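You operate a simulated robot arm through the tools that you are given. There is no shell and no other tool. Be economical: measure what you need, move in short steps, check, and stop when the job is done.

The job below is to be done with a simulated two-armed robot. You get a single attempt, and the scene is never put back.

Task
On the clear middle of the grey bench, fold the cloth in half.

It is judged by the outcome, as a careful person would: the job done as asked, and still so three seconds after it is handed in. It fails if anything else is knocked over, pushed out of place, dropped, spilled or broken. Flat cloth is picked up by pressing the open fingertips on it (5 to 10 N) and closing them slowly along it; thin cloth reads only 2 to 8 mm in the jaws.

Robot
Two 6-joint arms with two-finger grippers on one trunk, on a base that drives. Base frame: it is fixed to the floor where the robot stands at the start and does not move with it; the origin is under the middle of the robot, x ahead of it, y to its left, z up; the surface under the hand at the start is at about z = 0.86. Readings come in m, degrees, newtons and seconds.
The left shoulder is at the start at [0.07, 0.176, 1.19], the right one opposite. With the tool pointing down near the work surface each hand reaches from about 0.46 to 0.8 m from the robot's upright axis, wherever it stands, measured 20 degrees to its own side. Places, roughly: clear middle of the grey bench [0.5, 0.2, 0.9]. Payload 2.45 kg a hand.
Tool frame (each hand has its own): the origin (TCP) lies between the finger pads and is the grasp point; the fingertips stand 0.026 m ahead of it; z points along the fingers, y is the line along which they close. Largest opening 0.096 m; the body of the gripper starts 0.069 m behind the TCP.
Orientation is told as [roll, pitch, yaw] about the base's x, y, z axes, in that order, counted from this pose: with the fingers straight down and closing along the base's y, the tool's x points along the base's -x, its y along +y and its z along -z.

Tools
- The arms move only by the tool arm_command. It takes "left_steps", "right_steps" or both (then of equal length, played together; a hand with none holds still); each is one flat list of numbers, 7 for each row, row after row: the turn, a rotation vector about the base's x, y, z in units of 45 degrees (1.0 is 45 degrees), then the shift along the base's x, y, z in units of 500 mm (1.0 is 500 mm), then the finger opening in m, from 0 to 0.096. In form: [wx, wy, wz, tx, ty, tz, fingers, wx, wy, wz, tx, ty, tz, fingers, ...]. A call has 1 to 8 rows; each row is the pose to reach, as a shift and turn from the pose commanded when the call began. A call with a number of a shift or a turn outside -1 to 1 is refused whole. A row lasts 0.2 s, in which the tool goes at most 0.05 m and 8.6 degrees; a call with a longer step from one row to the next is refused whole, and so is a gripper value outside its range. A pose out of reach is approached as far as the arm can. The call stops where the force on the tool passes 40 N (or 10 N more than at its start, if that is more) or the arm is blocked; 0.2 s more then pass. Each finger halts on what it meets, pressing with about 27 N; the grip force reading is that of the motor and also rises with nothing between the fingers. The clock runs only during rows and for 0.2 s after the last one: add rows that repeat a pose to give the fingers time. It gives the time, the measured TCP pose, the force on the tool (base axes), the opening and the grip force at its end, in the units of the frame above (readings bear some noise), with the torque about the TCP (base axes, N m) and any sound that the robot's microphone picked up.
- Cameras (640 x 400 px; columns grow to the right, rows downward): "scene" is now at [0.1216, 0.0142, 1.4831]; the picture's right is [0.19, -0.98, 0.00], its down [-0.79, -0.15, -0.59] and it looks along [0.58, 0.11, -0.81] (base axes); focal length 261 px, centre (320, 200). "left" rides on the left gripper at [0.082, -0.003, -0.098] in its tool frame; the picture's right is [0.04, 1.00, 0.00], its down [-0.73, 0.03, -0.68] and it looks along [-0.68, 0.03, 0.73] (tool axes); focal length 256 px, centre (320, 200). "right" rides on the right gripper at [0.082, 0.003, -0.098] in its tool frame; the picture's right is [-0.04, 1.00, 0.00], its down [-0.73, -0.03, -0.68] and it looks along [-0.68, -0.03, 0.73] (tool axes); focal length 256 px, centre (320, 200). There is no depth. A picture from a camera that has moved, and an enlarged one, comes with that camera's place and axes in the base frame and with its lens.
- grab_frame(camera): a new picture of that camera. The clock stands still meanwhile.
- lift_body(by): slides the trunk up (or, below 0, down) by that many m; the arms and the scene camera ride with it, the base frame stays. It gives what a move gives, with no picture.
- roll_base(legs): drives the robot by 1 to 6 legs, each [ahead, left, turn to the left] in m, m and degrees, along the robot's own axes; the way and the turn of a leg run together, so that a leg with both is an arc; at most 1.5 m and 180 degrees a leg. The arms and the cameras ride along, it lands a little off, and it stops where it bumps. It gives what a move gives.
- head_to(pan, tilt): turns the head with the scene camera to pan (to the left, within 86 degrees either way) and tilt (down, from -29 to 69), counted from straight ahead of the robot. It gives what a move gives.
- zoom(camera, box): a new picture of the part [left, top, right, bottom] of that camera's present view, enlarged. The clock stands still meanwhile.
- finish_job(): hands the job in; it is judged then, once.

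Go step by step. Nothing tells you exact positions but the pictures and the camera data: compare them with the known pose of the tool, close in by small moves and look again before you grip or let go. The budget is 120 turns and 108 pictures, counting those below and the enlarged ones. Unless the task says otherwise, let go and move clear before handing in, and close with one line.

The tools are called after ">>>" as a command line: name --argument value ..., lists and objects as JSON in quotes. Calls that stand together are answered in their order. arm_command: Moves the arms, as the interface text tells. Its arguments: {"type":"object","properties":{"left_steps":{"type":"array","items":{"type":"number"}},"right_steps":{"type":"array","items":{"type":"number"}}},"required":[]} The other tools are called the same way: lift_body (by) slides the trunk up or down; roll_base (legs) drives the base; head_to (pan, tilt) turns the head that bears the scene camera; grab_frame (camera) takes a picture; zoom (camera, box) takes an enlarged picture of a part of a camera's view; finish_job () hands the job in.

At the start:

```text
time: 0.0
left_eef_pos: [0.4009, 0.372, 1.0153]
left_ee_rot: [0.1, 0.0, 0.0]
left_wrist_force: [0.4, -0.3, 0.3]
left_moment: [0.01, -0.01, -0.03]
left_grip_width: 0.096
left_finger_force: 0.0
right_eef_pos: [0.6423, -0.0584, 1.0637]
right_ee_rot: [0.4, 0.0, -0.4]
right_wrist_force: [-0.3, -0.2, 0.3]
right_moment: [-0.05, 0.02, -0.03]
right_grip_width: 0.096
right_finger_force: 0.0
trunk travel left (down, up): [-0.675, 0.165]
robot x, y, heading: [-0.0014, -0.0002, -0.4]
head pan, tilt: [10.7, 53.7]
```

scene: 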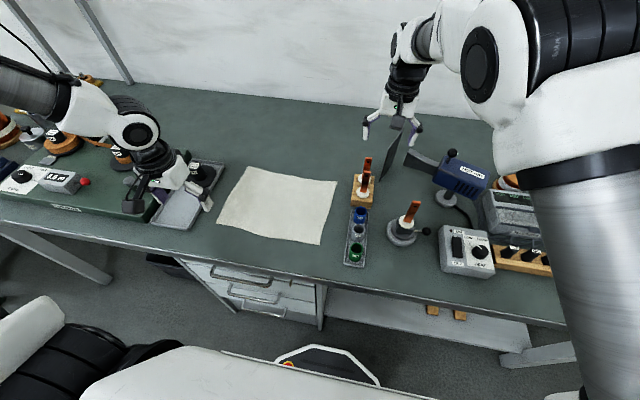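
right: 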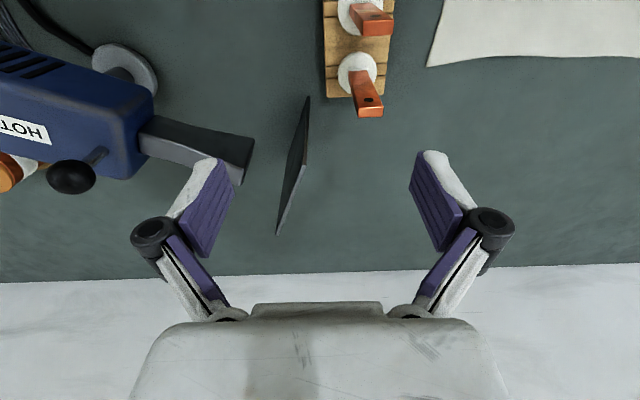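
left: 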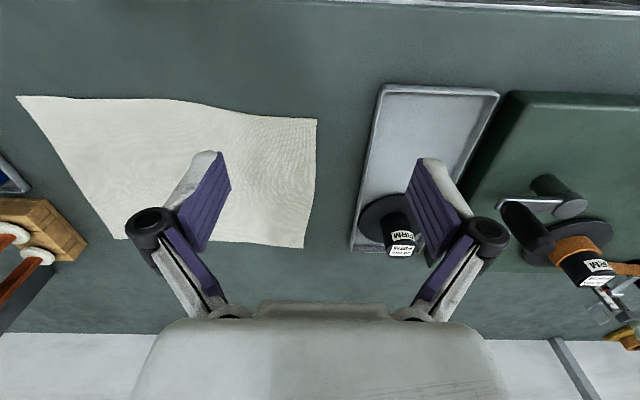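

The cloth lies about x 0.43–0.65, y 0.06–0.36, with the tray to its left and the orange-topped block and vial rack close on its right. I plan to pinch both far corners and fold the far edge onto the near edge; first I take a closer look.

>>> zoom --camera "scene" --box '[190, 130, 430, 280]'

>>> arm_command --right_steps '[0, 0, -0.19, -0.01, 0.05, 0, 0.096, 0, 0, -0.38, -0.02, 0.1, 0, 0.096, 0, 0, -0.57, -0.03, 0.15, 0, 0.096, 0, 0, -0.76, -0.04, 0.2, 0, 0.096, 0, 0, -0.95, -0.044, 0.28, 0, 0.096, 0, 0, -1, -0.044, 0.286, 0, 0.05]' --left_steps '[0, 0, 0.19, 0.08, 0, 0.02, 0.096, 0, 0, 0.38, 0.16, -0.01, 0.04, 0.096, 0, 0, 0.57, 0.24, -0.02, 0.06, 0.096, 0, 0, 0.76, 0.32, -0.04, 0.08, 0.096, 0, 0, 0.95, 0.4, -0.06, 0.09, 0.096, 0, 0, 1, 0.45, -0.08, 0.09, 0.05]'

```text
2.67 times, centred on (310, 205) of scene
camera zoom: at [0.1216, 0.0142, 1.4831], right [0.19, -0.98, 0.0], down [-0.79, -0.15, -0.59], along [0.58, 0.11, -0.81], focal length 695 px, centre (347, 187)
```

zoom: 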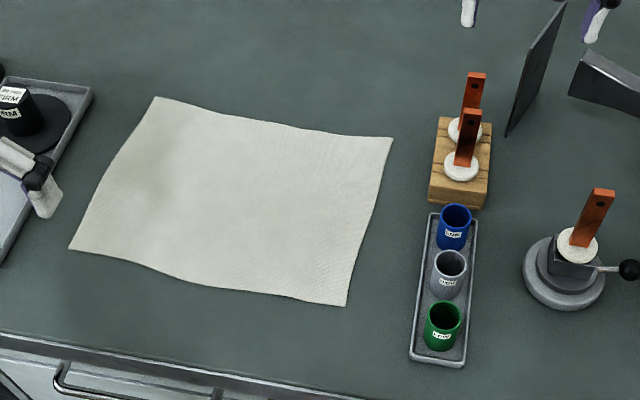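

```text
time: 1.4
left_eef_pos: [0.629, 0.3318, 1.0621]
left_ee_rot: [0.1, 0.2, 45.0]
left_wrist_force: [0.0, 0.0, 0.2]
left_moment: [0.03, 0.01, -0.01]
left_grip_width: 0.05
left_finger_force: 0.1
right_eef_pos: [0.6905, 0.0162, 1.0815]
right_ee_rot: [0.2, 0.0, -45.0]
right_wrist_force: [0.6, 0.8, -1.2]
right_moment: [0.01, 0.03, 0.0]
right_grip_width: 0.0499
right_finger_force: 0.2
right hand out of reach, approached as far as the arm can: row 2, 3, 4, 5, 6
trunk travel left (down, up): [-0.675, 0.165]
robot x, y, heading: [0.0023, -0.0024, -0.3]
head pan, tilt: [10.7, 53.7]
```

The left hand reached its spot with 45° of yaw, but the right one stopped short at about (0.69, 0.02). I look to see why.

>>> grab_frame --camera "scene"

>>> arm_command --right_steps '[0, 0, 0, 0, 0, 0, 0.05]'

```text
103 pictures are left
camera scene: at [0.1239, 0.0141, 1.483], right [0.19, -0.98, 0.0], down [-0.79, -0.15, -0.59], along [0.58, 0.11, -0.81], focal length 261 px, centre (320, 200)
```

scene: 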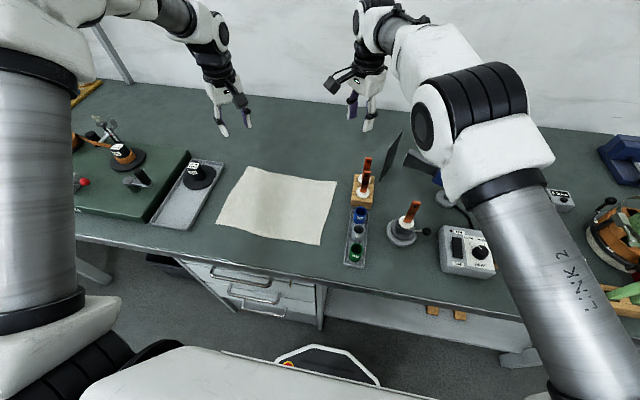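

```text
time: 1.8
left_eef_pos: [0.6277, 0.3302, 1.0634]
left_ee_rot: [0.0, 0.0, 45.0]
left_wrist_force: [0.6, -0.2, 0.0]
left_moment: [0.02, 0.03, -0.01]
left_grip_width: 0.0501
left_finger_force: 0.1
right_eef_pos: [0.6887, 0.0155, 1.0811]
right_ee_rot: [0.4, 0.0, -45.0]
right_wrist_force: [-0.7, 0.2, 0.4]
right_moment: [0.04, -0.03, 0.0]
right_grip_width: 0.0499
right_finger_force: 0.0
trunk travel left (down, up): [-0.675, 0.165]
robot x, y, heading: [0.0017, 0.0016, -0.1]
head pan, tilt: [10.7, 53.7]
```

The right arm seems limited with negative yaw while reaching left. I turn it back toward yaw 0 while moving toward the far-right corner, keeping it high.

>>> arm_command --right_steps '[0, 0, 0.19, 0, 0, 0, 0.05, 0, 0, 0.38, 0, 0.0, 0, 0.05, 0, 0, 0.57, -0.02, 0.02, 0, 0.05, 0, 0, 0.76, -0.06, 0.06, 0, 0.05, 0, 0, 0.95, -0.1, 0.1, 0, 0.05, 0, 0, 1, -0.136, 0.137, 0, 0.05, 0, 0, 1, -0.136, 0.137, 0, 0.05]' --left_steps '[0, 0, 0.19, 0, 0, 0, 0.05, 0, 0, 0.38, 0, 0.0, 0, 0.05, 0, 0, 0.57, 0, 0, 0, 0.05, 0, 0, 0.76, 0, 0, 0, 0.05, 0, 0, 0.95, 0, 0, 0, 0.05, 0, 0, 1, 0, 0, 0, 0.05, 0, 0, 1, 0, 0, 0, 0.05]'

```text
time: 3.4
left_eef_pos: [0.6267, 0.3296, 1.0609]
left_ee_rot: [0.0, -0.1, 90.0]
left_wrist_force: [-0.3, 0.4, -0.9]
left_moment: [0.03, 0.05, -0.03]
left_grip_width: 0.0501
left_finger_force: 0.1
right_eef_pos: [0.6908, 0.0276, 1.1025]
right_ee_rot: [0.4, 0.1, -0.3]
right_wrist_force: [-0.4, -0.4, 0.0]
right_moment: [0.01, 0.0, 0.0]
right_grip_width: 0.05
right_finger_force: 0.1
right hand out of reach, approached as far as the arm can: row 3, 4, 5, 6, 7
trunk travel left (down, up): [-0.675, 0.165]
robot x, y, heading: [-0.003, 0.0021, 0.0]
head pan, tilt: [10.7, 53.7]
```

Neither yaw is the issue: the right arm just can't reach that far across. I'll slide the base back a little and 0.2 m to the left so that it faces the cloth's centre, with the hands staying high above everything.

>>> roll_base --legs '[[-0.05, 0, 0], [0, 0.2, 0]]'

>>> head_to --pan 0 --tilt 53.7

>>> grab_frame --camera "scene"

```text
time: 5.5
left_eef_pos: [0.5746, 0.5317, 1.0634]
left_ee_rot: [0.0, -0.1, 89.9]
left_wrist_force: [0.2, -0.5, 0.4]
left_moment: [0.0, -0.02, -0.05]
left_grip_width: 0.0499
left_finger_force: 0.1
right_eef_pos: [0.6381, 0.2287, 1.1031]
right_ee_rot: [0.4, 0.0, -0.6]
right_wrist_force: [-0.1, 0.0, 0.1]
right_moment: [-0.03, 0.0, -0.01]
right_grip_width: 0.0498
right_finger_force: 0.1
trunk travel left (down, up): [-0.675, 0.165]
robot x, y, heading: [-0.0508, 0.2013, -0.1]
head pan, tilt: [10.7, 53.7]
```

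```text
time: 6.3
left_eef_pos: [0.5745, 0.534, 1.0623]
left_ee_rot: [0.0, -0.1, 90.0]
left_wrist_force: [0.6, -0.2, 0.2]
left_moment: [-0.03, 0.0, 0.02]
left_grip_width: 0.0497
left_finger_force: 0.0
right_eef_pos: [0.6391, 0.2292, 1.1019]
right_ee_rot: [0.5, 0.2, -0.5]
right_wrist_force: [0.0, 0.6, 0.4]
right_moment: [-0.03, 0.01, 0.0]
right_grip_width: 0.0501
right_finger_force: 0.1
trunk travel left (down, up): [-0.675, 0.165]
robot x, y, heading: [-0.0487, 0.202, -0.2]
head pan, tilt: [0.0, 53.7]
```

```text
102 pictures are left
camera scene: at [0.0721, 0.2036, 1.4831], right [0.0, -1.0, 0.0], down [-0.81, 0.0, -0.59], along [0.59, 0.0, -0.81], focal length 261 px, centre (320, 200)
```

scene: 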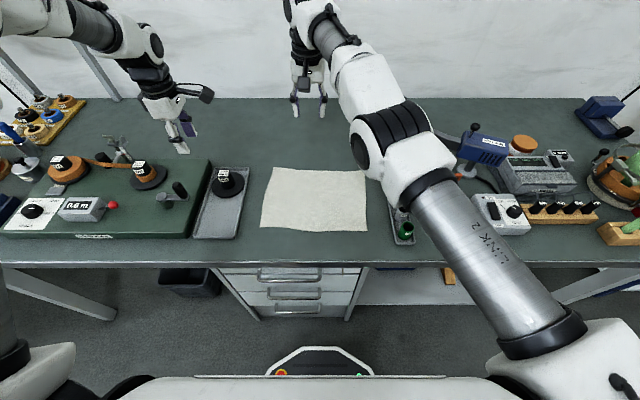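

The robot is now centred on the cloth. I move both hands above the far corners, high up, yawing the right one to -90°.

>>> arm_command --right_steps '[0, 0, -0.19, 0, -0.08, 0, 0.05, 0, 0, -0.38, 0, -0.16, -0.02, 0.05, 0, 0, -0.57, -0.01, -0.24, -0.04, 0.05, 0, 0, -0.76, -0.018, -0.288, -0.06, 0.05, 0, 0, -0.95, -0.018, -0.288, -0.08, 0.05, 0, 0, -1, -0.018, -0.288, -0.08, 0.05, 0, 0, -1, -0.018, -0.288, -0.08, 0.05]' --left_steps '[0, 0, 0, 0, 0, 0, 0.05, 0, 0, 0, 0.02, -0.08, 0, 0.05, 0, 0, 0, 0.04, -0.16, 0, 0.05, 0, 0, 0, 0.06, -0.24, 0, 0.05, 0, 0, 0, 0.08, -0.32, 0, 0.05, 0, 0, 0, 0.116, -0.4, 0, 0.05, 0, 0, 0, 0.116, -0.418, 0, 0.05]'

>>> arm_command --right_steps '[0, 0, -0.19, 0, 0, 0, 0.05, 0, 0, -0.38, 0, 0, 0, 0.05, 0, 0, -0.57, 0, 0, 0, 0.05, 0, 0, -0.76, 0, 0, 0, 0.05, 0, 0, -0.95, 0, 0, 0, 0.05, 0, 0, -1, 0, 0, 0, 0.05]'

>>> grab_frame --camera "scene"

>>> grab_frame --camera "right"

>>> grab_frame --camera "left"

```text
time: 7.9
left_eef_pos: [0.6353, 0.323, 1.0599]
left_ee_rot: [0.1, 0.1, 90.0]
left_wrist_force: [0.1, 0.4, -0.4]
left_moment: [-0.02, 0.02, -0.02]
left_grip_width: 0.05
left_finger_force: 0.0
right_eef_pos: [0.6383, 0.0911, 1.1962]
right_ee_rot: [-5.1, 4.1, -41.6]
right_wrist_force: [0.9, 0.2, 0.5]
right_moment: [-0.03, 0.01, 0.0]
right_grip_width: 0.0497
right_finger_force: 0.1
right hand out of reach, approached as far as the arm can: row 1, 2, 3, 4, 5, 6, 7
trunk travel left (down, up): [-0.675, 0.165]
robot x, y, heading: [-0.0466, 0.2003, -0.1]
head pan, tilt: [0.0, 53.7]
```

```text
time: 9.3
left_eef_pos: [0.6333, 0.3232, 1.061]
left_ee_rot: [0.1, 0.1, 89.9]
left_wrist_force: [-0.4, 0.5, -0.3]
left_moment: [0.02, 0.01, 0.02]
left_grip_width: 0.05
left_finger_force: 0.0
right_eef_pos: [0.6285, 0.0874, 1.2265]
right_ee_rot: [-6.4, 3.6, -86.7]
right_wrist_force: [0.4, -0.4, -0.2]
right_moment: [-0.01, -0.02, -0.02]
right_grip_width: 0.0501
right_finger_force: 0.0
right hand out of reach, approached as far as the arm can: row 4, 5, 6
trunk travel left (down, up): [-0.675, 0.165]
robot x, y, heading: [-0.0509, 0.2021, -0.1]
head pan, tilt: [0.0, 53.7]
```

```text
101 pictures are left
camera scene: at [0.0732, 0.2026, 1.483], right [0.0, -1.0, 0.0], down [-0.81, 0.0, -0.59], along [0.59, 0.0, -0.81], focal length 261 px, centre (320, 200)
```

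scene: 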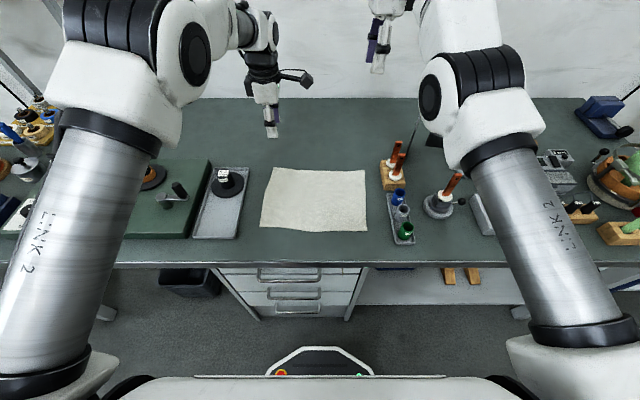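

```text
100 pictures are left
camera right: at [0.6397, 0.1629, 1.3308], right [0.99, 0.02, -0.11], down [0.09, -0.77, 0.63], along [-0.07, -0.64, -0.77], focal length 256 px, centre (320, 200)
```

right: 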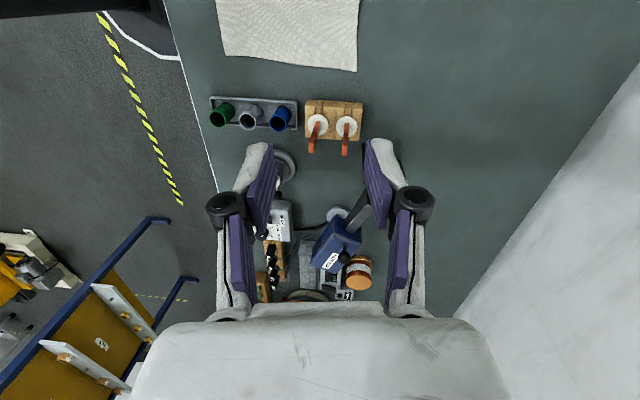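

```text
99 pictures are left
camera left: at [0.6364, 0.2411, 1.16], right [-1.0, -0.04, 0.0], down [-0.03, 0.73, 0.68], along [-0.03, 0.68, -0.73], focal length 256 px, centre (320, 200)
```

left: 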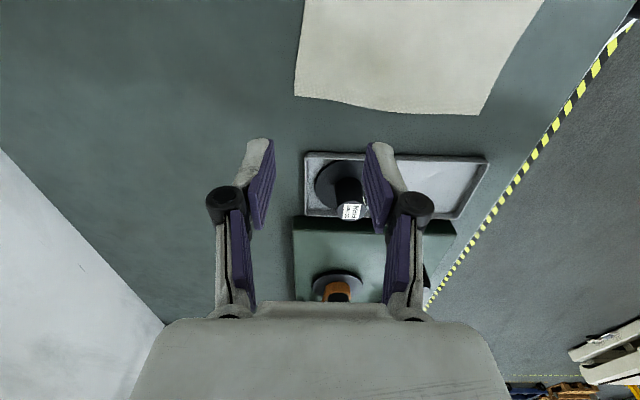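

The right hand sits mirrored to the left but crept up to z 1.23. I bring it straight down and see if it follows.

>>> arm_command --right_steps '[0, 0, 0, 0, 0, -0.06, 0.05, 0, 0, 0, 0, 0, -0.12, 0.05, 0, 0, 0, 0, 0, -0.18, 0.05, 0, 0, 0, 0, 0, -0.24, 0.05, 0, 0, 0, 0, 0, -0.3, 0.05, 0, 0, 0, 0, 0, -0.32, 0.05, 0, 0, 0, 0, 0, -0.32, 0.05]'

```text
time: 10.9
left_eef_pos: [0.6332, 0.3219, 1.0614]
left_ee_rot: [0.0, -0.1, 89.9]
left_wrist_force: [-0.1, -0.1, -0.2]
left_moment: [0.01, -0.02, -0.02]
left_grip_width: 0.05
left_finger_force: 0.1
right_eef_pos: [0.6295, 0.0805, 1.1815]
right_ee_rot: [-10.6, 3.1, -86.5]
right_wrist_force: [0.2, 0.0, 0.3]
right_moment: [0.0, 0.0, 0.0]
right_grip_width: 0.0502
right_finger_force: 0.1
right hand out of reach, approached as far as the arm can: row 1, 2, 3, 4, 5, 6, 7
trunk travel left (down, up): [-0.675, 0.165]
robot x, y, heading: [-0.0464, 0.2023, -0.1]
head pan, tilt: [0.0, 53.7]
```

The right arm appears stuck at a wrist limit in an awkward posture. I pull it back toward the robot and to its right, straightening the tool, to regain a better posture.

>>> arm_command --right_steps '[0, -0.06, 0.15, -0.06, -0.03, 0, 0.05, 0, -0.12, 0.3, -0.12, -0.06, 0, 0.05, -0.03, -0.18, 0.45, -0.18, -0.1, 0, 0.05, -0.05, -0.24, 0.6, -0.24, -0.14, 0, 0.05, -0.05, -0.24, 0.75, -0.3, -0.18, 0, 0.05, -0.05, -0.24, 0.9, -0.36, -0.22, 0, 0.05, -0.05, -0.24, 0.95, -0.36, -0.25, 0, 0.05]'

>>> grab_frame --camera "scene"

```text
time: 12.5
left_eef_pos: [0.634, 0.3217, 1.0616]
left_ee_rot: [0.1, -0.1, 89.8]
left_wrist_force: [0.4, 0.1, -0.8]
left_moment: [0.03, -0.03, 0.0]
left_grip_width: 0.0503
left_finger_force: 0.0
right_eef_pos: [0.6387, -0.0233, 1.2607]
right_ee_rot: [-4.5, -0.6, -44.7]
right_wrist_force: [0.4, 0.2, 0.2]
right_moment: [0.01, 0.01, 0.02]
right_grip_width: 0.0502
right_finger_force: 0.0
right hand out of reach, approached as far as the arm can: row 1, 2, 3, 4, 5, 6, 7
trunk travel left (down, up): [-0.675, 0.165]
robot x, y, heading: [-0.0497, 0.2026, -0.2]
head pan, tilt: [0.0, 53.7]
```

```text
98 pictures are left
camera scene: at [0.0724, 0.2016, 1.4831], right [0.0, -1.0, 0.0], down [-0.81, 0.0, -0.59], along [0.59, 0.0, -0.81], focal length 261 px, centre (320, 200)
```

scene: 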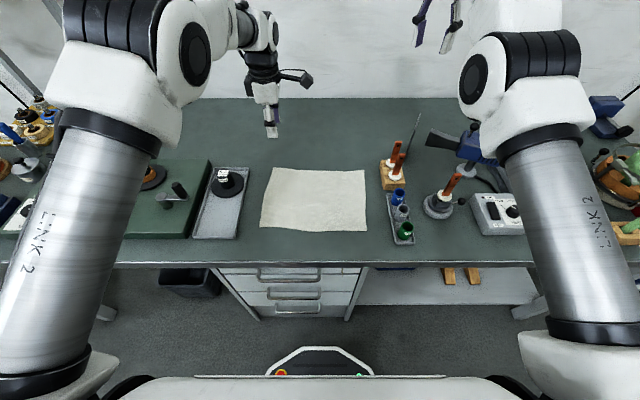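

Pulling back pushes the right hand up, so this posture can't fold further in. I try moving it outward and down to find where it is free, then look at the wrists.

>>> arm_command --right_steps '[0.04, 0.07, 0.15, 0.06, -0.04, -0.06, 0.05, 0.04, 0.07, 0.3, 0.12, -0.08, -0.12, 0.05, 0.04, 0.07, 0.45, 0.14, -0.1, -0.18, 0.05, 0.04, 0.07, 0.6, 0.14, -0.1, -0.24, 0.05, 0.04, 0.07, 0.75, 0.14, -0.1, -0.3, 0.05, 0.04, 0.07, 0.9, 0.14, -0.1, -0.3, 0.05, 0.04, 0.07, 0.98, 0.14, -0.1, -0.3, 0.05]'

>>> head_to --pan -20 --tilt 35

>>> grab_frame --camera "scene"

```text
time: 14.1
left_eef_pos: [0.6328, 0.322, 1.0622]
left_ee_rot: [0.1, -0.1, 89.8]
left_wrist_force: [0.5, 0.1, -0.1]
left_moment: [0.01, 0.03, -0.01]
left_grip_width: 0.0501
left_finger_force: 0.0
right_eef_pos: [0.6879, -0.0723, 1.11]
right_ee_rot: [-3.9, 2.7, -0.5]
right_wrist_force: [0.7, -0.4, 0.4]
right_moment: [0.01, 0.01, -0.04]
right_grip_width: 0.05
right_finger_force: 0.2
right hand out of reach, approached as far as the arm can: row 1, 2, 3, 4, 5, 6, 7
trunk travel left (down, up): [-0.675, 0.165]
robot x, y, heading: [-0.0518, 0.2032, 0.0]
head pan, tilt: [0.0, 53.7]
```

```text
time: 14.9
left_eef_pos: [0.6333, 0.3229, 1.0612]
left_ee_rot: [0.1, -0.1, 89.9]
left_wrist_force: [0.4, 0.6, -0.1]
left_moment: [0.02, -0.06, 0.02]
left_grip_width: 0.0499
left_finger_force: 0.1
right_eef_pos: [0.6864, -0.0724, 1.1116]
right_ee_rot: [-4.1, 2.7, -0.6]
right_wrist_force: [0.2, 0.2, 0.1]
right_moment: [0.01, 0.01, -0.01]
right_grip_width: 0.0499
right_finger_force: 0.0
trunk travel left (down, up): [-0.675, 0.165]
robot x, y, heading: [-0.0513, 0.2059, 0.2]
head pan, tilt: [-20.0, 35.0]
```

```text
97 pictures are left
camera scene: at [0.0813, 0.1726, 1.5097], right [-0.34, -0.94, 0.0], down [-0.54, 0.2, -0.82], along [0.77, -0.28, -0.57], focal length 261 px, centre (320, 200)
```

scene: 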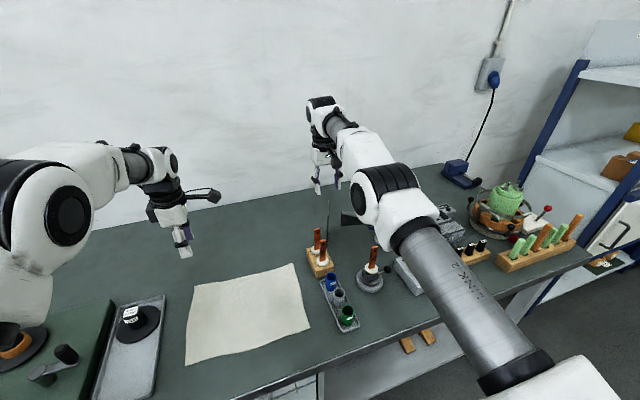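

Now it's clear: the right arm is in an elbow-low posture (forearm rising), while the left is elbow-high. I try to stretch the right arm straight out and then retract to flip its elbow up.

>>> arm_command --right_steps '[0, 0, 0, 0.08, -0.02, 0.02, 0.05, 0, 0, 0, 0.16, -0.04, 0.04, 0.05, 0, 0, 0, 0.24, -0.06, 0.04, 0.05, 0, 0, 0, 0.3, -0.06, 0.04, 0.05, 0, 0, 0, 0.3, -0.06, 0.02, 0.05, 0, 0, 0, 0.3, -0.06, -0.06, 0.05]'

>>> grab_frame --camera "scene"

```text
time: 16.3
left_eef_pos: [0.6348, 0.3219, 1.0603]
left_ee_rot: [0.1, 0.0, 89.9]
left_wrist_force: [0.5, 0.8, -0.5]
left_moment: [0.01, 0.01, 0.01]
left_grip_width: 0.05
left_finger_force: 0.1
right_eef_pos: [0.6915, -0.0859, 1.0848]
right_ee_rot: [-4.1, 2.8, -0.5]
right_wrist_force: [0.7, 0.9, 0.1]
right_moment: [0.03, 0.04, -0.02]
right_grip_width: 0.0502
right_finger_force: 0.1
right hand out of reach, approached as far as the arm can: row 1, 2, 3, 4, 5, 6
trunk travel left (down, up): [-0.675, 0.165]
robot x, y, heading: [-0.0502, 0.1977, -0.0]
head pan, tilt: [-20.0, 35.0]
```

```text
96 pictures are left
camera scene: at [0.0837, 0.1711, 1.5095], right [-0.34, -0.94, 0.0], down [-0.54, 0.2, -0.82], along [0.77, -0.28, -0.58], focal length 261 px, centre (320, 200)
```

scene: 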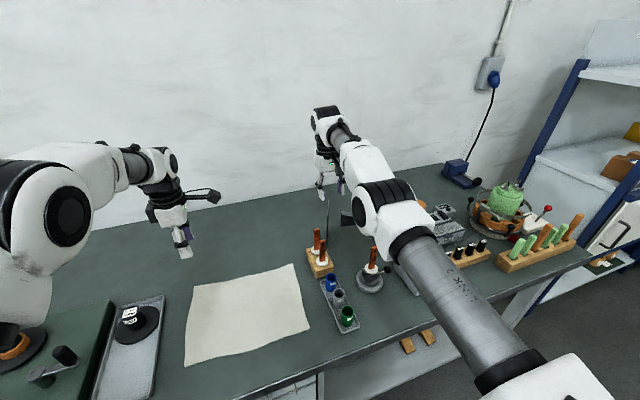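

The wrist bend, not the length, seems to be the limit. I tilt the right tool forward to free the wrist, then see whether it can move.

>>> arm_command --right_steps '[0, -0.18, 0, 0, 0, 0.02, 0.05, 0, -0.36, 0, 0, 0, 0.04, 0.05, 0, -0.54, 0, 0, 0, 0.06, 0.05, 0, -0.72, 0, 0.02, 0, 0.08, 0.05, 0, -0.9, 0, 0.04, 0, 0.1, 0.05, 0, -1, 0, 0.06, 0, 0.1, 0.05, 0, -1, 0, 0.08, 0, 0.1, 0.05, 0, -1, 0, 0.1, 0, 0.1, 0.05]'

>>> grab_frame --camera "scene"

```text
time: 18.1
left_eef_pos: [0.6335, 0.3213, 1.0605]
left_ee_rot: [0.1, 0.0, 89.9]
left_wrist_force: [-0.6, -0.5, -0.1]
left_moment: [0.02, -0.01, -0.02]
left_grip_width: 0.0501
left_finger_force: 0.0
right_eef_pos: [0.8316, -0.0884, 1.1797]
right_ee_rot: [-3.5, -42.2, -0.8]
right_wrist_force: [0.1, -0.2, 0.2]
right_moment: [-0.03, -0.03, 0.0]
right_grip_width: 0.05
right_finger_force: 0.0
right hand out of reach, approached as far as the arm can: row 1, 2, 3, 4, 5, 6, 7, 8
trunk travel left (down, up): [-0.675, 0.165]
robot x, y, heading: [-0.0499, 0.1955, -0.2]
head pan, tilt: [-20.0, 35.0]
```

```text
95 pictures are left
camera scene: at [0.0833, 0.1717, 1.5095], right [-0.34, -0.94, 0.0], down [-0.54, 0.2, -0.82], along [0.77, -0.28, -0.57], focal length 261 px, centre (320, 200)
```

scene: 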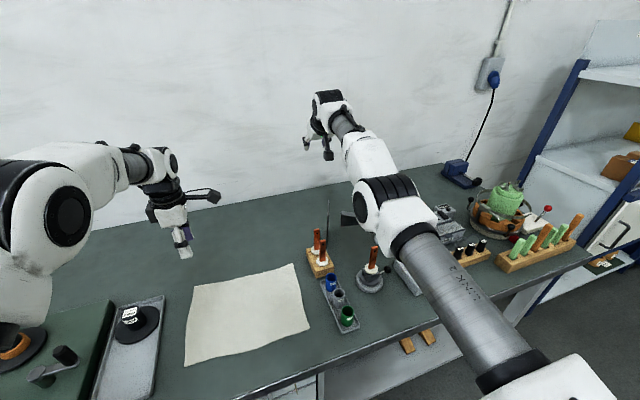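

The wrist point stays put while the tool rotates. With the tool tilted I try retracting and raising to bend the elbow.

>>> arm_command --right_steps '[0, 0, 0, -0.06, 0, 0.06, 0.05, 0, 0, 0, -0.12, 0, 0.12, 0.05, 0, 0, 0, -0.18, 0, 0.18, 0.05, 0, 0, 0, -0.24, 0, 0.24, 0.05, 0, 0, 0, -0.3, 0, 0.3, 0.05, 0, 0, 0, -0.36, 0, 0.36, 0.05, 0, 0, 0, -0.42, 0, 0.42, 0.05]'

>>> grab_frame --camera "scene"

```text
time: 19.7
left_eef_pos: [0.6283, 0.3231, 1.066]
left_ee_rot: [-0.3, 0.2, 90.0]
left_wrist_force: [-0.6, -0.9, 1.4]
left_moment: [0.01, -0.06, 0.05]
left_grip_width: 0.0502
left_finger_force: 0.0
right_eef_pos: [0.7055, -0.0864, 1.4464]
right_ee_rot: [-3.6, -42.4, -0.6]
right_wrist_force: [-1.3, 0.6, 1.1]
right_moment: [0.0, -0.04, 0.0]
right_grip_width: 0.0499
right_finger_force: 0.1
right hand out of reach, approached as far as the arm can: row 1, 2, 3, 4, 5, 6, 7
trunk travel left (down, up): [-0.675, 0.165]
robot x, y, heading: [-0.05, 0.2046, -0.0]
head pan, tilt: [-20.0, 35.0]
```

```text
94 pictures are left
camera scene: at [0.0748, 0.1737, 1.5104], right [-0.34, -0.94, 0.0], down [-0.54, 0.2, -0.82], along [0.77, -0.28, -0.57], focal length 261 px, centre (320, 200)
```

scene: 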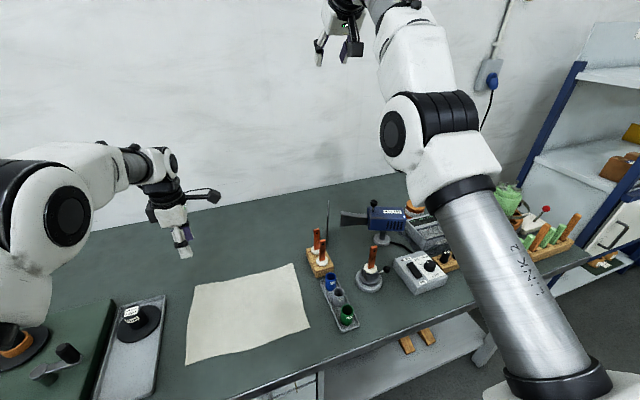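

The elbow is locked straight. I'll swing the tool inward past vertical around the wrist, so that the wrist limit forces the elbow to bend the proper way.

>>> arm_command --right_steps '[0, 0.18, 0, -0.04, 0, -0.03, 0.05, 0, 0.36, 0, -0.09, 0, -0.06, 0.05, 0, 0.54, 0, -0.14, 0, -0.08, 0.05, 0, 0.72, 0, -0.2, 0, -0.1, 0.05, 0, 0.9, 0, -0.25, 0, -0.11, 0.05, 0, 1, 0, -0.29, 0, -0.12, 0.05]'

>>> arm_command --right_steps '[0, 0.18, 0, -0.06, 0, 0, 0.05, 0, 0.36, 0, -0.12, 0, 0.01, 0.05, 0, 0.54, 0, -0.17, 0, 0.02, 0.05, 0, 0.72, 0, -0.22, 0, 0.05, 0.05, 0, 0.9, 0, -0.27, 0, 0.08, 0.05, 0, 1, 0, -0.29, 0, 0.1, 0.05]'

>>> grab_frame --camera "scene"

```text
time: 21.1
left_eef_pos: [0.6331, 0.3224, 1.0628]
left_ee_rot: [0.0, 0.0, 89.9]
left_wrist_force: [0.5, 0.0, 0.3]
left_moment: [-0.03, 0.0, 0.04]
left_grip_width: 0.0501
left_finger_force: 0.0
right_eef_pos: [0.5677, -0.0915, 1.3807]
right_ee_rot: [-4.0, 2.6, -0.5]
right_wrist_force: [0.0, 0.0, -0.1]
right_moment: [0.01, -0.02, 0.02]
right_grip_width: 0.0501
right_finger_force: 0.0
right hand out of reach, approached as far as the arm can: row 3, 5
trunk travel left (down, up): [-0.675, 0.165]
robot x, y, heading: [-0.0512, 0.2032, 0.0]
head pan, tilt: [-20.0, 35.0]
```

```text
time: 22.5
left_eef_pos: [0.6335, 0.3235, 1.0608]
left_ee_rot: [0.0, 0.0, 90.0]
left_wrist_force: [0.7, -0.2, 0.4]
left_moment: [-0.02, -0.01, -0.01]
left_grip_width: 0.0501
left_finger_force: 0.2
right_eef_pos: [0.3538, -0.0823, 1.2897]
right_ee_rot: [-4.6, 47.4, -0.7]
right_wrist_force: [0.1, -0.4, 0.8]
right_moment: [0.01, 0.0, 0.01]
right_grip_width: 0.05
right_finger_force: 0.0
right hand out of reach, approached as far as the arm can: row 1, 2, 3, 4, 5, 6
trunk travel left (down, up): [-0.675, 0.165]
robot x, y, heading: [-0.0532, 0.2015, -0.1]
head pan, tilt: [-20.0, 35.0]
```

```text
93 pictures are left
camera scene: at [0.0821, 0.1726, 1.5097], right [-0.34, -0.94, 0.0], down [-0.54, 0.2, -0.82], along [0.77, -0.28, -0.57], focal length 261 px, centre (320, 200)
```

scene: 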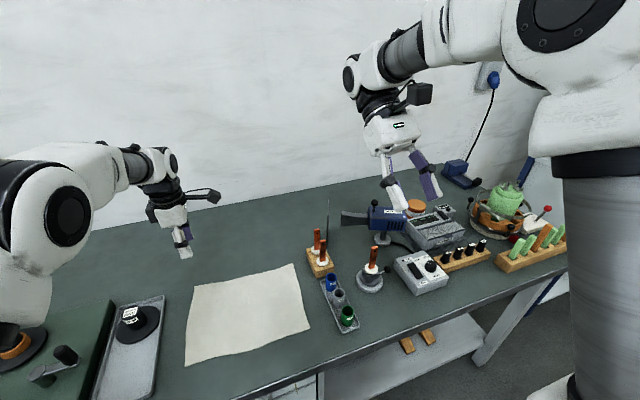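

The right elbow flipped up. I bring the tool back to vertical and lower it.

>>> arm_command --right_steps '[0.02, -0.18, 0, 0.05, 0, -0.02, 0.05, 0.04, -0.36, 0, 0.1, 0, -0.04, 0.05, 0.06, -0.54, 0, 0.15, 0.02, -0.06, 0.05, 0.08, -0.72, 0, 0.2, 0.04, -0.08, 0.05, 0.1, -0.9, 0, 0.25, 0.06, -0.1, 0.05, 0.1, -1, 0, 0.3, 0.08, -0.16, 0.05, 0.1, -1, 0, 0.32, 0.1, -0.24, 0.05]'

```text
time: 24.1
left_eef_pos: [0.6341, 0.3219, 1.0611]
left_ee_rot: [0.1, 0.0, 89.9]
left_wrist_force: [0.6, 0.7, -0.3]
left_moment: [0.03, 0.05, -0.01]
left_grip_width: 0.05
left_finger_force: 0.1
right_eef_pos: [0.5188, -0.0366, 1.1686]
right_ee_rot: [-0.1, 2.7, 1.3]
right_wrist_force: [0.3, 0.3, -0.1]
right_moment: [0.02, 0.04, 0.0]
right_grip_width: 0.0497
right_finger_force: 0.1
trunk travel left (down, up): [-0.675, 0.165]
robot x, y, heading: [-0.0468, 0.2033, -0.3]
head pan, tilt: [-20.0, 35.0]
```

Free motion again. Now to the far-right corner with yaw −90.

>>> arm_command --right_steps '[0, -0.06, -0.17, 0.04, 0.05, 0, 0.05, 0, -0.06, -0.34, 0.08, 0.1, -0.02, 0.05, 0, -0.06, -0.51, 0.12, 0.15, -0.05, 0.05, 0, -0.06, -0.68, 0.16, 0.2, -0.1, 0.05, 0, -0.06, -0.85, 0.2, 0.244, -0.16, 0.05, 0, -0.06, -1, 0.23, 0.244, -0.216, 0.05]'

>>> arm_command --right_steps '[0, 0, -0.19, 0, 0, 0, 0.05, 0, 0, -0.38, 0, 0, 0, 0.05, 0, 0, -0.57, 0, 0, 0, 0.05, 0, 0, -0.76, 0, 0, 0, 0.05, 0, 0, -0.95, 0, 0, 0, 0.05, 0, 0, -1, 0, 0, 0, 0.05]'

>>> head_to --pan 0 --tilt 50

>>> grab_frame --camera "scene"

>>> grab_frame --camera "right"

```text
time: 25.5
left_eef_pos: [0.6333, 0.3214, 1.0603]
left_ee_rot: [0.1, 0.0, 89.9]
left_wrist_force: [0.6, -0.4, 0.2]
left_moment: [0.04, 0.05, 0.04]
left_grip_width: 0.0499
left_finger_force: 0.0
right_eef_pos: [0.6295, 0.0816, 1.0606]
right_ee_rot: [0.8, 0.3, -43.8]
right_wrist_force: [0.2, 0.1, 1.0]
right_moment: [0.01, 0.0, 0.01]
right_grip_width: 0.05
right_finger_force: 0.0
trunk travel left (down, up): [-0.675, 0.165]
robot x, y, heading: [-0.048, 0.2031, -0.1]
head pan, tilt: [-20.0, 35.0]
```

```text
time: 26.9
left_eef_pos: [0.6333, 0.3221, 1.061]
left_ee_rot: [0.0, -0.1, 89.9]
left_wrist_force: [0.2, -0.7, -0.2]
left_moment: [0.0, -0.03, 0.03]
left_grip_width: 0.05
left_finger_force: 0.0
right_eef_pos: [0.628, 0.0843, 1.0616]
right_ee_rot: [0.9, 0.1, -88.8]
right_wrist_force: [-0.1, 0.0, 0.3]
right_moment: [0.02, -0.01, 0.0]
right_grip_width: 0.0501
right_finger_force: 0.0
trunk travel left (down, up): [-0.675, 0.165]
robot x, y, heading: [-0.0471, 0.2015, -0.2]
head pan, tilt: [-20.0, 35.0]
```

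```text
time: 27.7
left_eef_pos: [0.633, 0.3232, 1.0604]
left_ee_rot: [0.0, 0.1, 89.9]
left_wrist_force: [0.3, 0.1, -0.2]
left_moment: [0.02, 0.0, 0.0]
left_grip_width: 0.05
left_finger_force: 0.0
right_eef_pos: [0.6287, 0.0837, 1.0616]
right_ee_rot: [0.9, 0.2, -88.8]
right_wrist_force: [0.6, -0.5, 0.1]
right_moment: [0.01, 0.01, -0.01]
right_grip_width: 0.05
right_finger_force: 0.0
trunk travel left (down, up): [-0.675, 0.165]
robot x, y, heading: [-0.0497, 0.1998, -0.2]
head pan, tilt: [0.0, 50.0]
```

```text
92 pictures are left
camera scene: at [0.0759, 0.2024, 1.488], right [0.0, -1.0, 0.0], down [-0.77, 0.0, -0.64], along [0.64, 0.0, -0.77], focal length 261 px, centre (320, 200)
```

scene: 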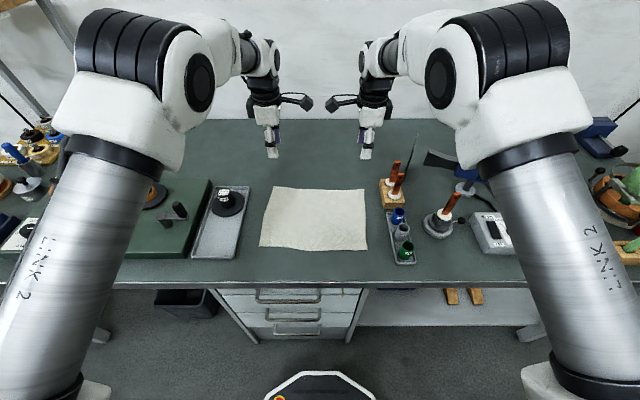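

```text
91 pictures are left
camera right: at [0.6296, 0.1648, 1.1606], right [1.0, -0.02, 0.02], down [-0.02, -0.74, 0.68], along [0.0, -0.68, -0.74], focal length 256 px, centre (320, 200)
```

right: 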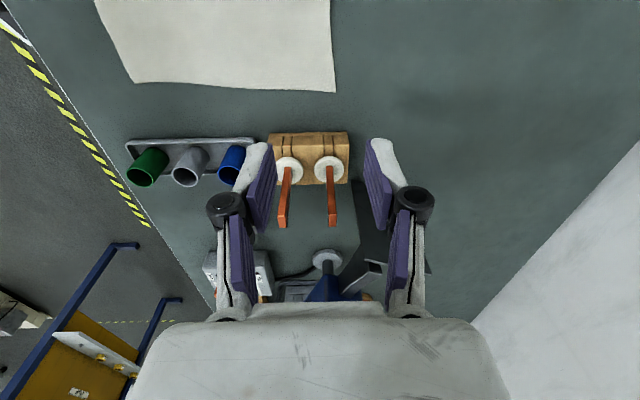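

Both hands are well-postured over the far corners; from the hand cameras the far corners are at about (0.649, 0.057) and (0.660, 0.356). I shift to just inside the corners and descend to about 1.5 cm above the cloth.

>>> arm_command --right_steps '[0, 0, -0.026, -0.033, -0.018, -0.06, 0.05, 0, 0, -0.026, -0.033, -0.018, -0.14, 0.05, 0, 0, -0.026, -0.033, -0.018, -0.22, 0.05, 0, 0, -0.026, -0.033, -0.018, -0.28, 0.05, 0, 0, -0.026, -0.033, -0.018, -0.32, 0.05, 0, 0, -0.026, -0.033, -0.018, -0.32, 0.05]' --left_steps '[0, 0, 0, -0.02, 0.03, -0.06, 0.05, 0, 0, 0, -0.02, 0.03, -0.14, 0.05, 0, 0, 0, -0.02, 0.03, -0.22, 0.05, 0, 0, 0, -0.02, 0.03, -0.28, 0.05, 0, 0, 0, -0.02, 0.03, -0.32, 0.05, 0, 0, 0, -0.02, 0.03, -0.32, 0.05]'

>>> grab_frame --camera "right"

>>> grab_frame --camera "left"

>>> zoom --camera "scene" --box '[220, 100, 420, 260]'

```text
time: 29.1
left_eef_pos: [0.6233, 0.3371, 0.9042]
left_ee_rot: [-0.1, -0.1, 89.9]
left_wrist_force: [0.2, -0.1, 1.0]
left_moment: [-0.03, -0.01, -0.01]
left_grip_width: 0.05
left_finger_force: 0.0
right_eef_pos: [0.6128, 0.0743, 0.9011]
right_ee_rot: [1.0, 0.2, -89.9]
right_wrist_force: [0.5, 0.3, 0.2]
right_moment: [-0.01, 0.0, 0.0]
right_grip_width: 0.05
right_finger_force: 0.1
trunk travel left (down, up): [-0.675, 0.165]
robot x, y, heading: [-0.0522, 0.2014, -0.2]
head pan, tilt: [0.0, 50.0]
```

```text
90 pictures are left
camera right: at [0.6156, 0.1562, 1.0004], right [1.0, -0.04, 0.02], down [-0.04, -0.74, 0.68], along [-0.01, -0.68, -0.74], focal length 256 px, centre (320, 200)
```

right: 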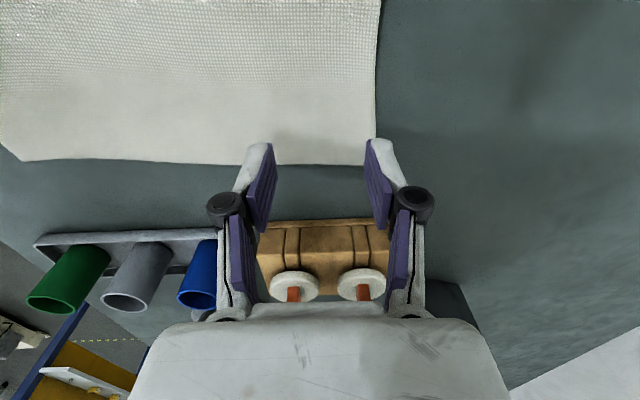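

```text
89 pictures are left
camera left: at [0.6256, 0.2564, 1.0027], right [-1.0, -0.04, 0.0], down [-0.03, 0.73, 0.68], along [-0.03, 0.68, -0.73], focal length 256 px, centre (320, 200)
```

left: 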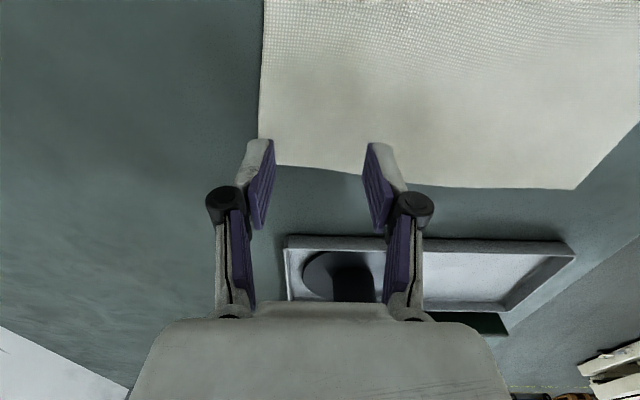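

```text
2.50 times, centred on (320, 180) of scene
camera zoom: at [0.0749, 0.2027, 1.4881], right [0.0, -1.0, 0.0], down [-0.77, 0.0, -0.64], along [0.64, 0.0, -0.77], focal length 652 px, centre (320, 250)
```

zoom: 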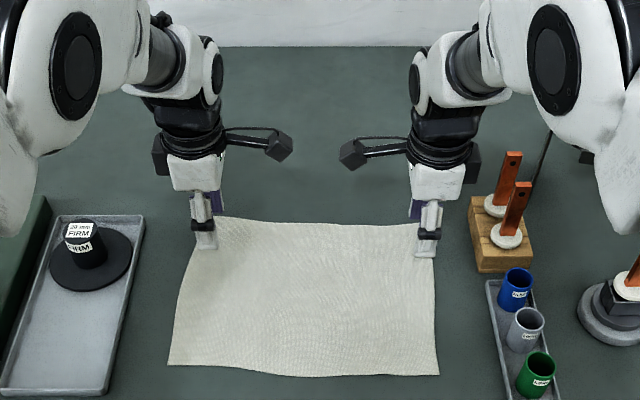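

Fingertips are just inside both far corners (right tip at z≈0.875, left ≈0.878). I lower gently toward contact.

>>> arm_command --right_steps '[0, 0, 0, 0, 0, -0.01, 0.05, 0, 0, 0, 0, 0, -0.018, 0.05, 0, 0, 0, 0, 0, -0.022, 0.05]' --left_steps '[0, 0, 0, 0, 0, -0.014, 0.05, 0, 0, 0, 0, 0, -0.024, 0.05, 0, 0, 0, 0, 0, -0.028, 0.05]'

```text
time: 29.9
left_eef_pos: [0.6236, 0.3381, 0.888]
left_ee_rot: [0.0, -0.1, 89.9]
left_wrist_force: [0.2, -0.2, 0.3]
left_moment: [0.01, -0.02, -0.02]
left_grip_width: 0.0499
left_finger_force: 0.0
right_eef_pos: [0.6126, 0.0749, 0.8903]
right_ee_rot: [0.9, 0.2, -89.8]
right_wrist_force: [-0.4, 0.5, 0.2]
right_moment: [-0.01, 0.02, 0.02]
right_grip_width: 0.0499
right_finger_force: 0.1
trunk travel left (down, up): [-0.675, 0.165]
robot x, y, heading: [-0.0488, 0.2024, -0.2]
head pan, tilt: [0.0, 50.0]
```

No contact yet; a few millimetres more.

>>> arm_command --right_steps '[0, 0, 0, 0, 0, -0.004, 0.05, 0, 0, 0, 0, 0, -0.007, 0.05]' --left_steps '[0, 0, 0, 0, 0, -0.002, 0.05, 0, 0, 0, 0, 0, -0.004, 0.05]'

```text
time: 30.5
left_eef_pos: [0.6221, 0.338, 0.8862]
left_ee_rot: [-0.1, 0.0, 90.0]
left_wrist_force: [0.3, 0.0, 0.0]
left_moment: [-0.02, 0.02, -0.01]
left_grip_width: 0.0501
left_finger_force: 0.1
right_eef_pos: [0.6134, 0.0751, 0.8871]
right_ee_rot: [0.9, 0.1, -89.9]
right_wrist_force: [-1.1, -0.5, -1.1]
right_moment: [0.01, -0.02, 0.04]
right_grip_width: 0.05
right_finger_force: 0.1
trunk travel left (down, up): [-0.675, 0.165]
robot x, y, heading: [-0.0506, 0.204, -0.1]
head pan, tilt: [0.0, 50.0]
```

>>> arm_command --right_steps '[0, 0, 0, 0, 0, -0.002, 0.05, 0, 0, 0, 0, 0, -0.004, 0.05]' --left_steps '[0, 0, 0, 0, 0, -0.002, 0.05, 0, 0, 0, 0, 0, -0.004, 0.05]'

```text
time: 31.1
left_eef_pos: [0.6228, 0.3385, 0.8854]
left_ee_rot: [0.0, -0.1, 89.9]
left_wrist_force: [-0.3, 0.0, 6.9]
left_moment: [-0.01, -0.08, 0.0]
left_grip_width: 0.0505
left_finger_force: 0.8
right_eef_pos: [0.6118, 0.0744, 0.8871]
right_ee_rot: [1.1, 0.2, -89.9]
right_wrist_force: [1.4, -0.1, 4.4]
right_moment: [-0.01, 0.13, -0.03]
right_grip_width: 0.0505
right_finger_force: 1.1
trunk travel left (down, up): [-0.675, 0.165]
robot x, y, heading: [-0.0503, 0.2037, 0.1]
head pan, tilt: [0.0, 50.0]
```

Both hands are in contact (7 N and 4 N). I press the right slightly more and close both slowly along the cloth.

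>>> arm_command --right_steps '[0, 0, 0, 0, 0, -0.002, 0.05, 0, 0, 0, 0, 0, -0.002, 0.043, 0, 0, 0, 0, 0, -0.002, 0.036, 0, 0, 0, 0, 0, -0.002, 0.029, 0, 0, 0, 0, 0, -0.002, 0.022, 0, 0, 0, 0, 0, -0.002, 0.016, 0, 0, 0, 0, 0, -0.002, 0.01, 0, 0, 0, 0, 0, -0.002, 0.005]' --left_steps '[0, 0, 0, 0, 0, 0, 0.05, 0, 0, 0, 0, 0, 0, 0.043, 0, 0, 0, 0, 0, 0, 0.036, 0, 0, 0, 0, 0, 0, 0.029, 0, 0, 0, 0, 0, 0, 0.022, 0, 0, 0, 0, 0, 0, 0.016, 0, 0, 0, 0, 0, 0, 0.01, 0, 0, 0, 0, 0, 0, 0.005]'

>>> arm_command --right_steps '[0, 0, 0, 0, 0, 0, 0, 0, 0, 0, 0, 0, 0, 0]' --left_steps '[0, 0, 0, 0, 0, 0, 0, 0, 0, 0, 0, 0, 0, 0]'

>>> zoom --camera "scene" --box '[220, 100, 420, 260]'

>>> grab_frame --camera "right"

>>> grab_frame --camera "left"

```text
time: 32.9
left_eef_pos: [0.6202, 0.3372, 0.8864]
left_ee_rot: [-0.2, 0.1, 89.9]
left_wrist_force: [0.3, -0.9, 15.4]
left_moment: [0.0, -0.07, -0.03]
left_grip_width: 0.0049
left_finger_force: 0.1
right_eef_pos: [0.6102, 0.0748, 0.8874]
right_ee_rot: [1.1, 0.3, -89.8]
right_wrist_force: [0.7, 1.4, 14.4]
right_moment: [0.01, 0.03, -0.01]
right_grip_width: 0.0048
right_finger_force: 0.1
trunk travel left (down, up): [-0.675, 0.165]
robot x, y, heading: [-0.0527, 0.1999, -0.1]
head pan, tilt: [0.0, 50.0]
```

```text
time: 33.5
left_eef_pos: [0.6185, 0.3371, 0.887]
left_ee_rot: [-0.3, 0.0, 89.9]
left_wrist_force: [0.6, -0.7, 14.2]
left_moment: [-0.06, -0.03, -0.02]
left_grip_width: 0.0037
left_finger_force: 26.5
right_eef_pos: [0.6098, 0.0743, 0.8875]
right_ee_rot: [1.1, 0.2, -89.8]
right_wrist_force: [-0.7, 1.0, 13.8]
right_moment: [-0.07, 0.1, -0.02]
right_grip_width: 0.0016
right_finger_force: 23.9
trunk travel left (down, up): [-0.675, 0.165]
robot x, y, heading: [-0.0494, 0.2051, -0.1]
head pan, tilt: [0.0, 50.0]
```

```text
2.50 times, centred on (320, 180) of scene
camera zoom: at [0.0709, 0.2025, 1.4885], right [0.0, -1.0, 0.0], down [-0.76, 0.0, -0.65], along [0.65, 0.0, -0.76], focal length 652 px, centre (320, 250)
```

zoom: 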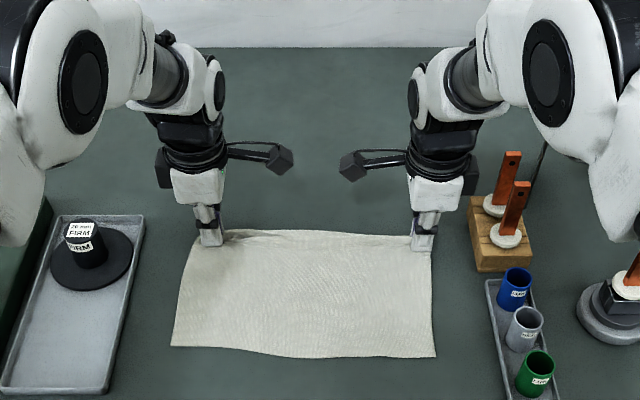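

```text
86 pictures are left
camera right: at [0.6116, 0.1554, 0.9862], right [1.0, -0.04, 0.02], down [-0.04, -0.74, 0.68], along [-0.01, -0.68, -0.74], focal length 256 px, centre (320, 200)
```

right: 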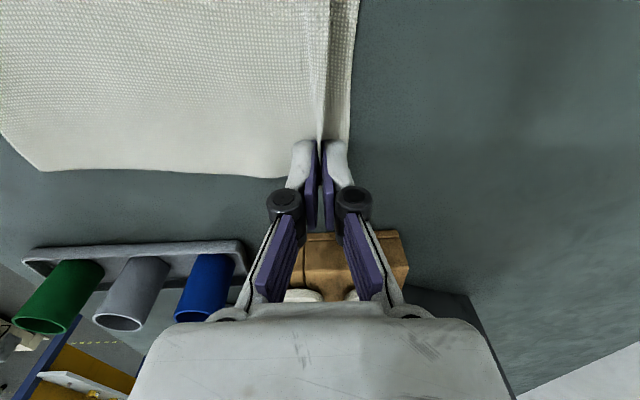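

```text
85 pictures are left
camera left: at [0.6218, 0.2563, 0.9857], right [-1.0, -0.04, 0.0], down [-0.03, 0.73, 0.68], along [-0.02, 0.68, -0.73], focal length 256 px, centre (320, 200)
```

left: 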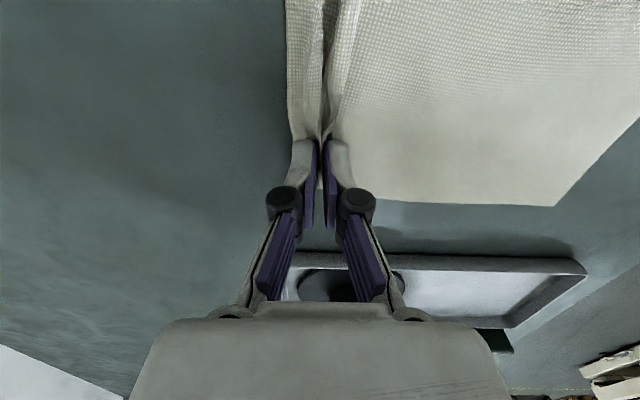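

A ridge is pinched in both hands (left 3.7 mm, right 1.6 mm — doubtful). I lift a few centimetres and check.

>>> arm_command --right_steps '[0, 0, 0, 0, 0, 0.02, 0, 0, 0, 0, 0, 0, 0.05, 0, 0, 0, 0, 0, 0, 0.08, 0]' --left_steps '[0, 0, 0, 0, 0, 0.02, 0, 0, 0, 0, 0, 0, 0.05, 0, 0, 0, 0, 0, 0, 0.08, 0]'

>>> zoom --camera "scene" --box '[220, 100, 420, 260]'

>>> grab_frame --camera "right"

```text
time: 34.3
left_eef_pos: [0.6207, 0.3387, 0.9239]
left_ee_rot: [0.1, -0.1, 90.0]
left_wrist_force: [0.3, 0.6, -1.0]
left_moment: [0.02, 0.01, 0.0]
left_grip_width: 0.0048
left_finger_force: 29.5
right_eef_pos: [0.612, 0.0753, 0.9232]
right_ee_rot: [0.9, 0.4, -89.8]
right_wrist_force: [3.1, -1.0, 2.0]
right_moment: [-0.05, -0.03, 0.03]
right_grip_width: 0.0028
right_finger_force: 23.8
trunk travel left (down, up): [-0.675, 0.165]
robot x, y, heading: [-0.0508, 0.2011, 0.1]
head pan, tilt: [0.0, 50.0]
```

```text
2.50 times, centred on (320, 180) of scene
camera zoom: at [0.0754, 0.2025, 1.4879], right [0.0, -1.0, 0.0], down [-0.77, 0.0, -0.64], along [0.64, 0.0, -0.77], focal length 652 px, centre (320, 250)
```

zoom: 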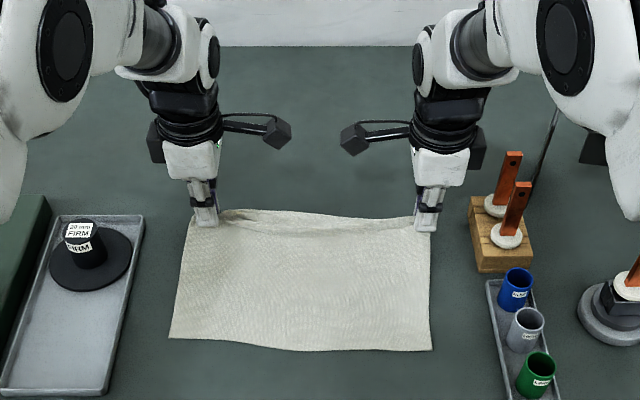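

```text
83 pictures are left
camera right: at [0.6143, 0.1555, 1.023], right [1.0, -0.04, 0.02], down [-0.04, -0.74, 0.68], along [-0.01, -0.68, -0.74], focal length 256 px, centre (320, 200)
```

right: 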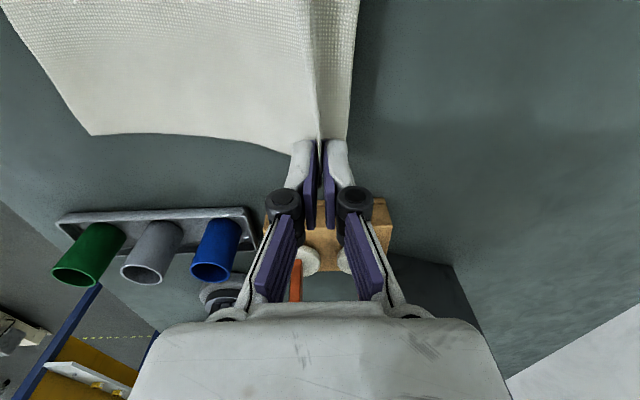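

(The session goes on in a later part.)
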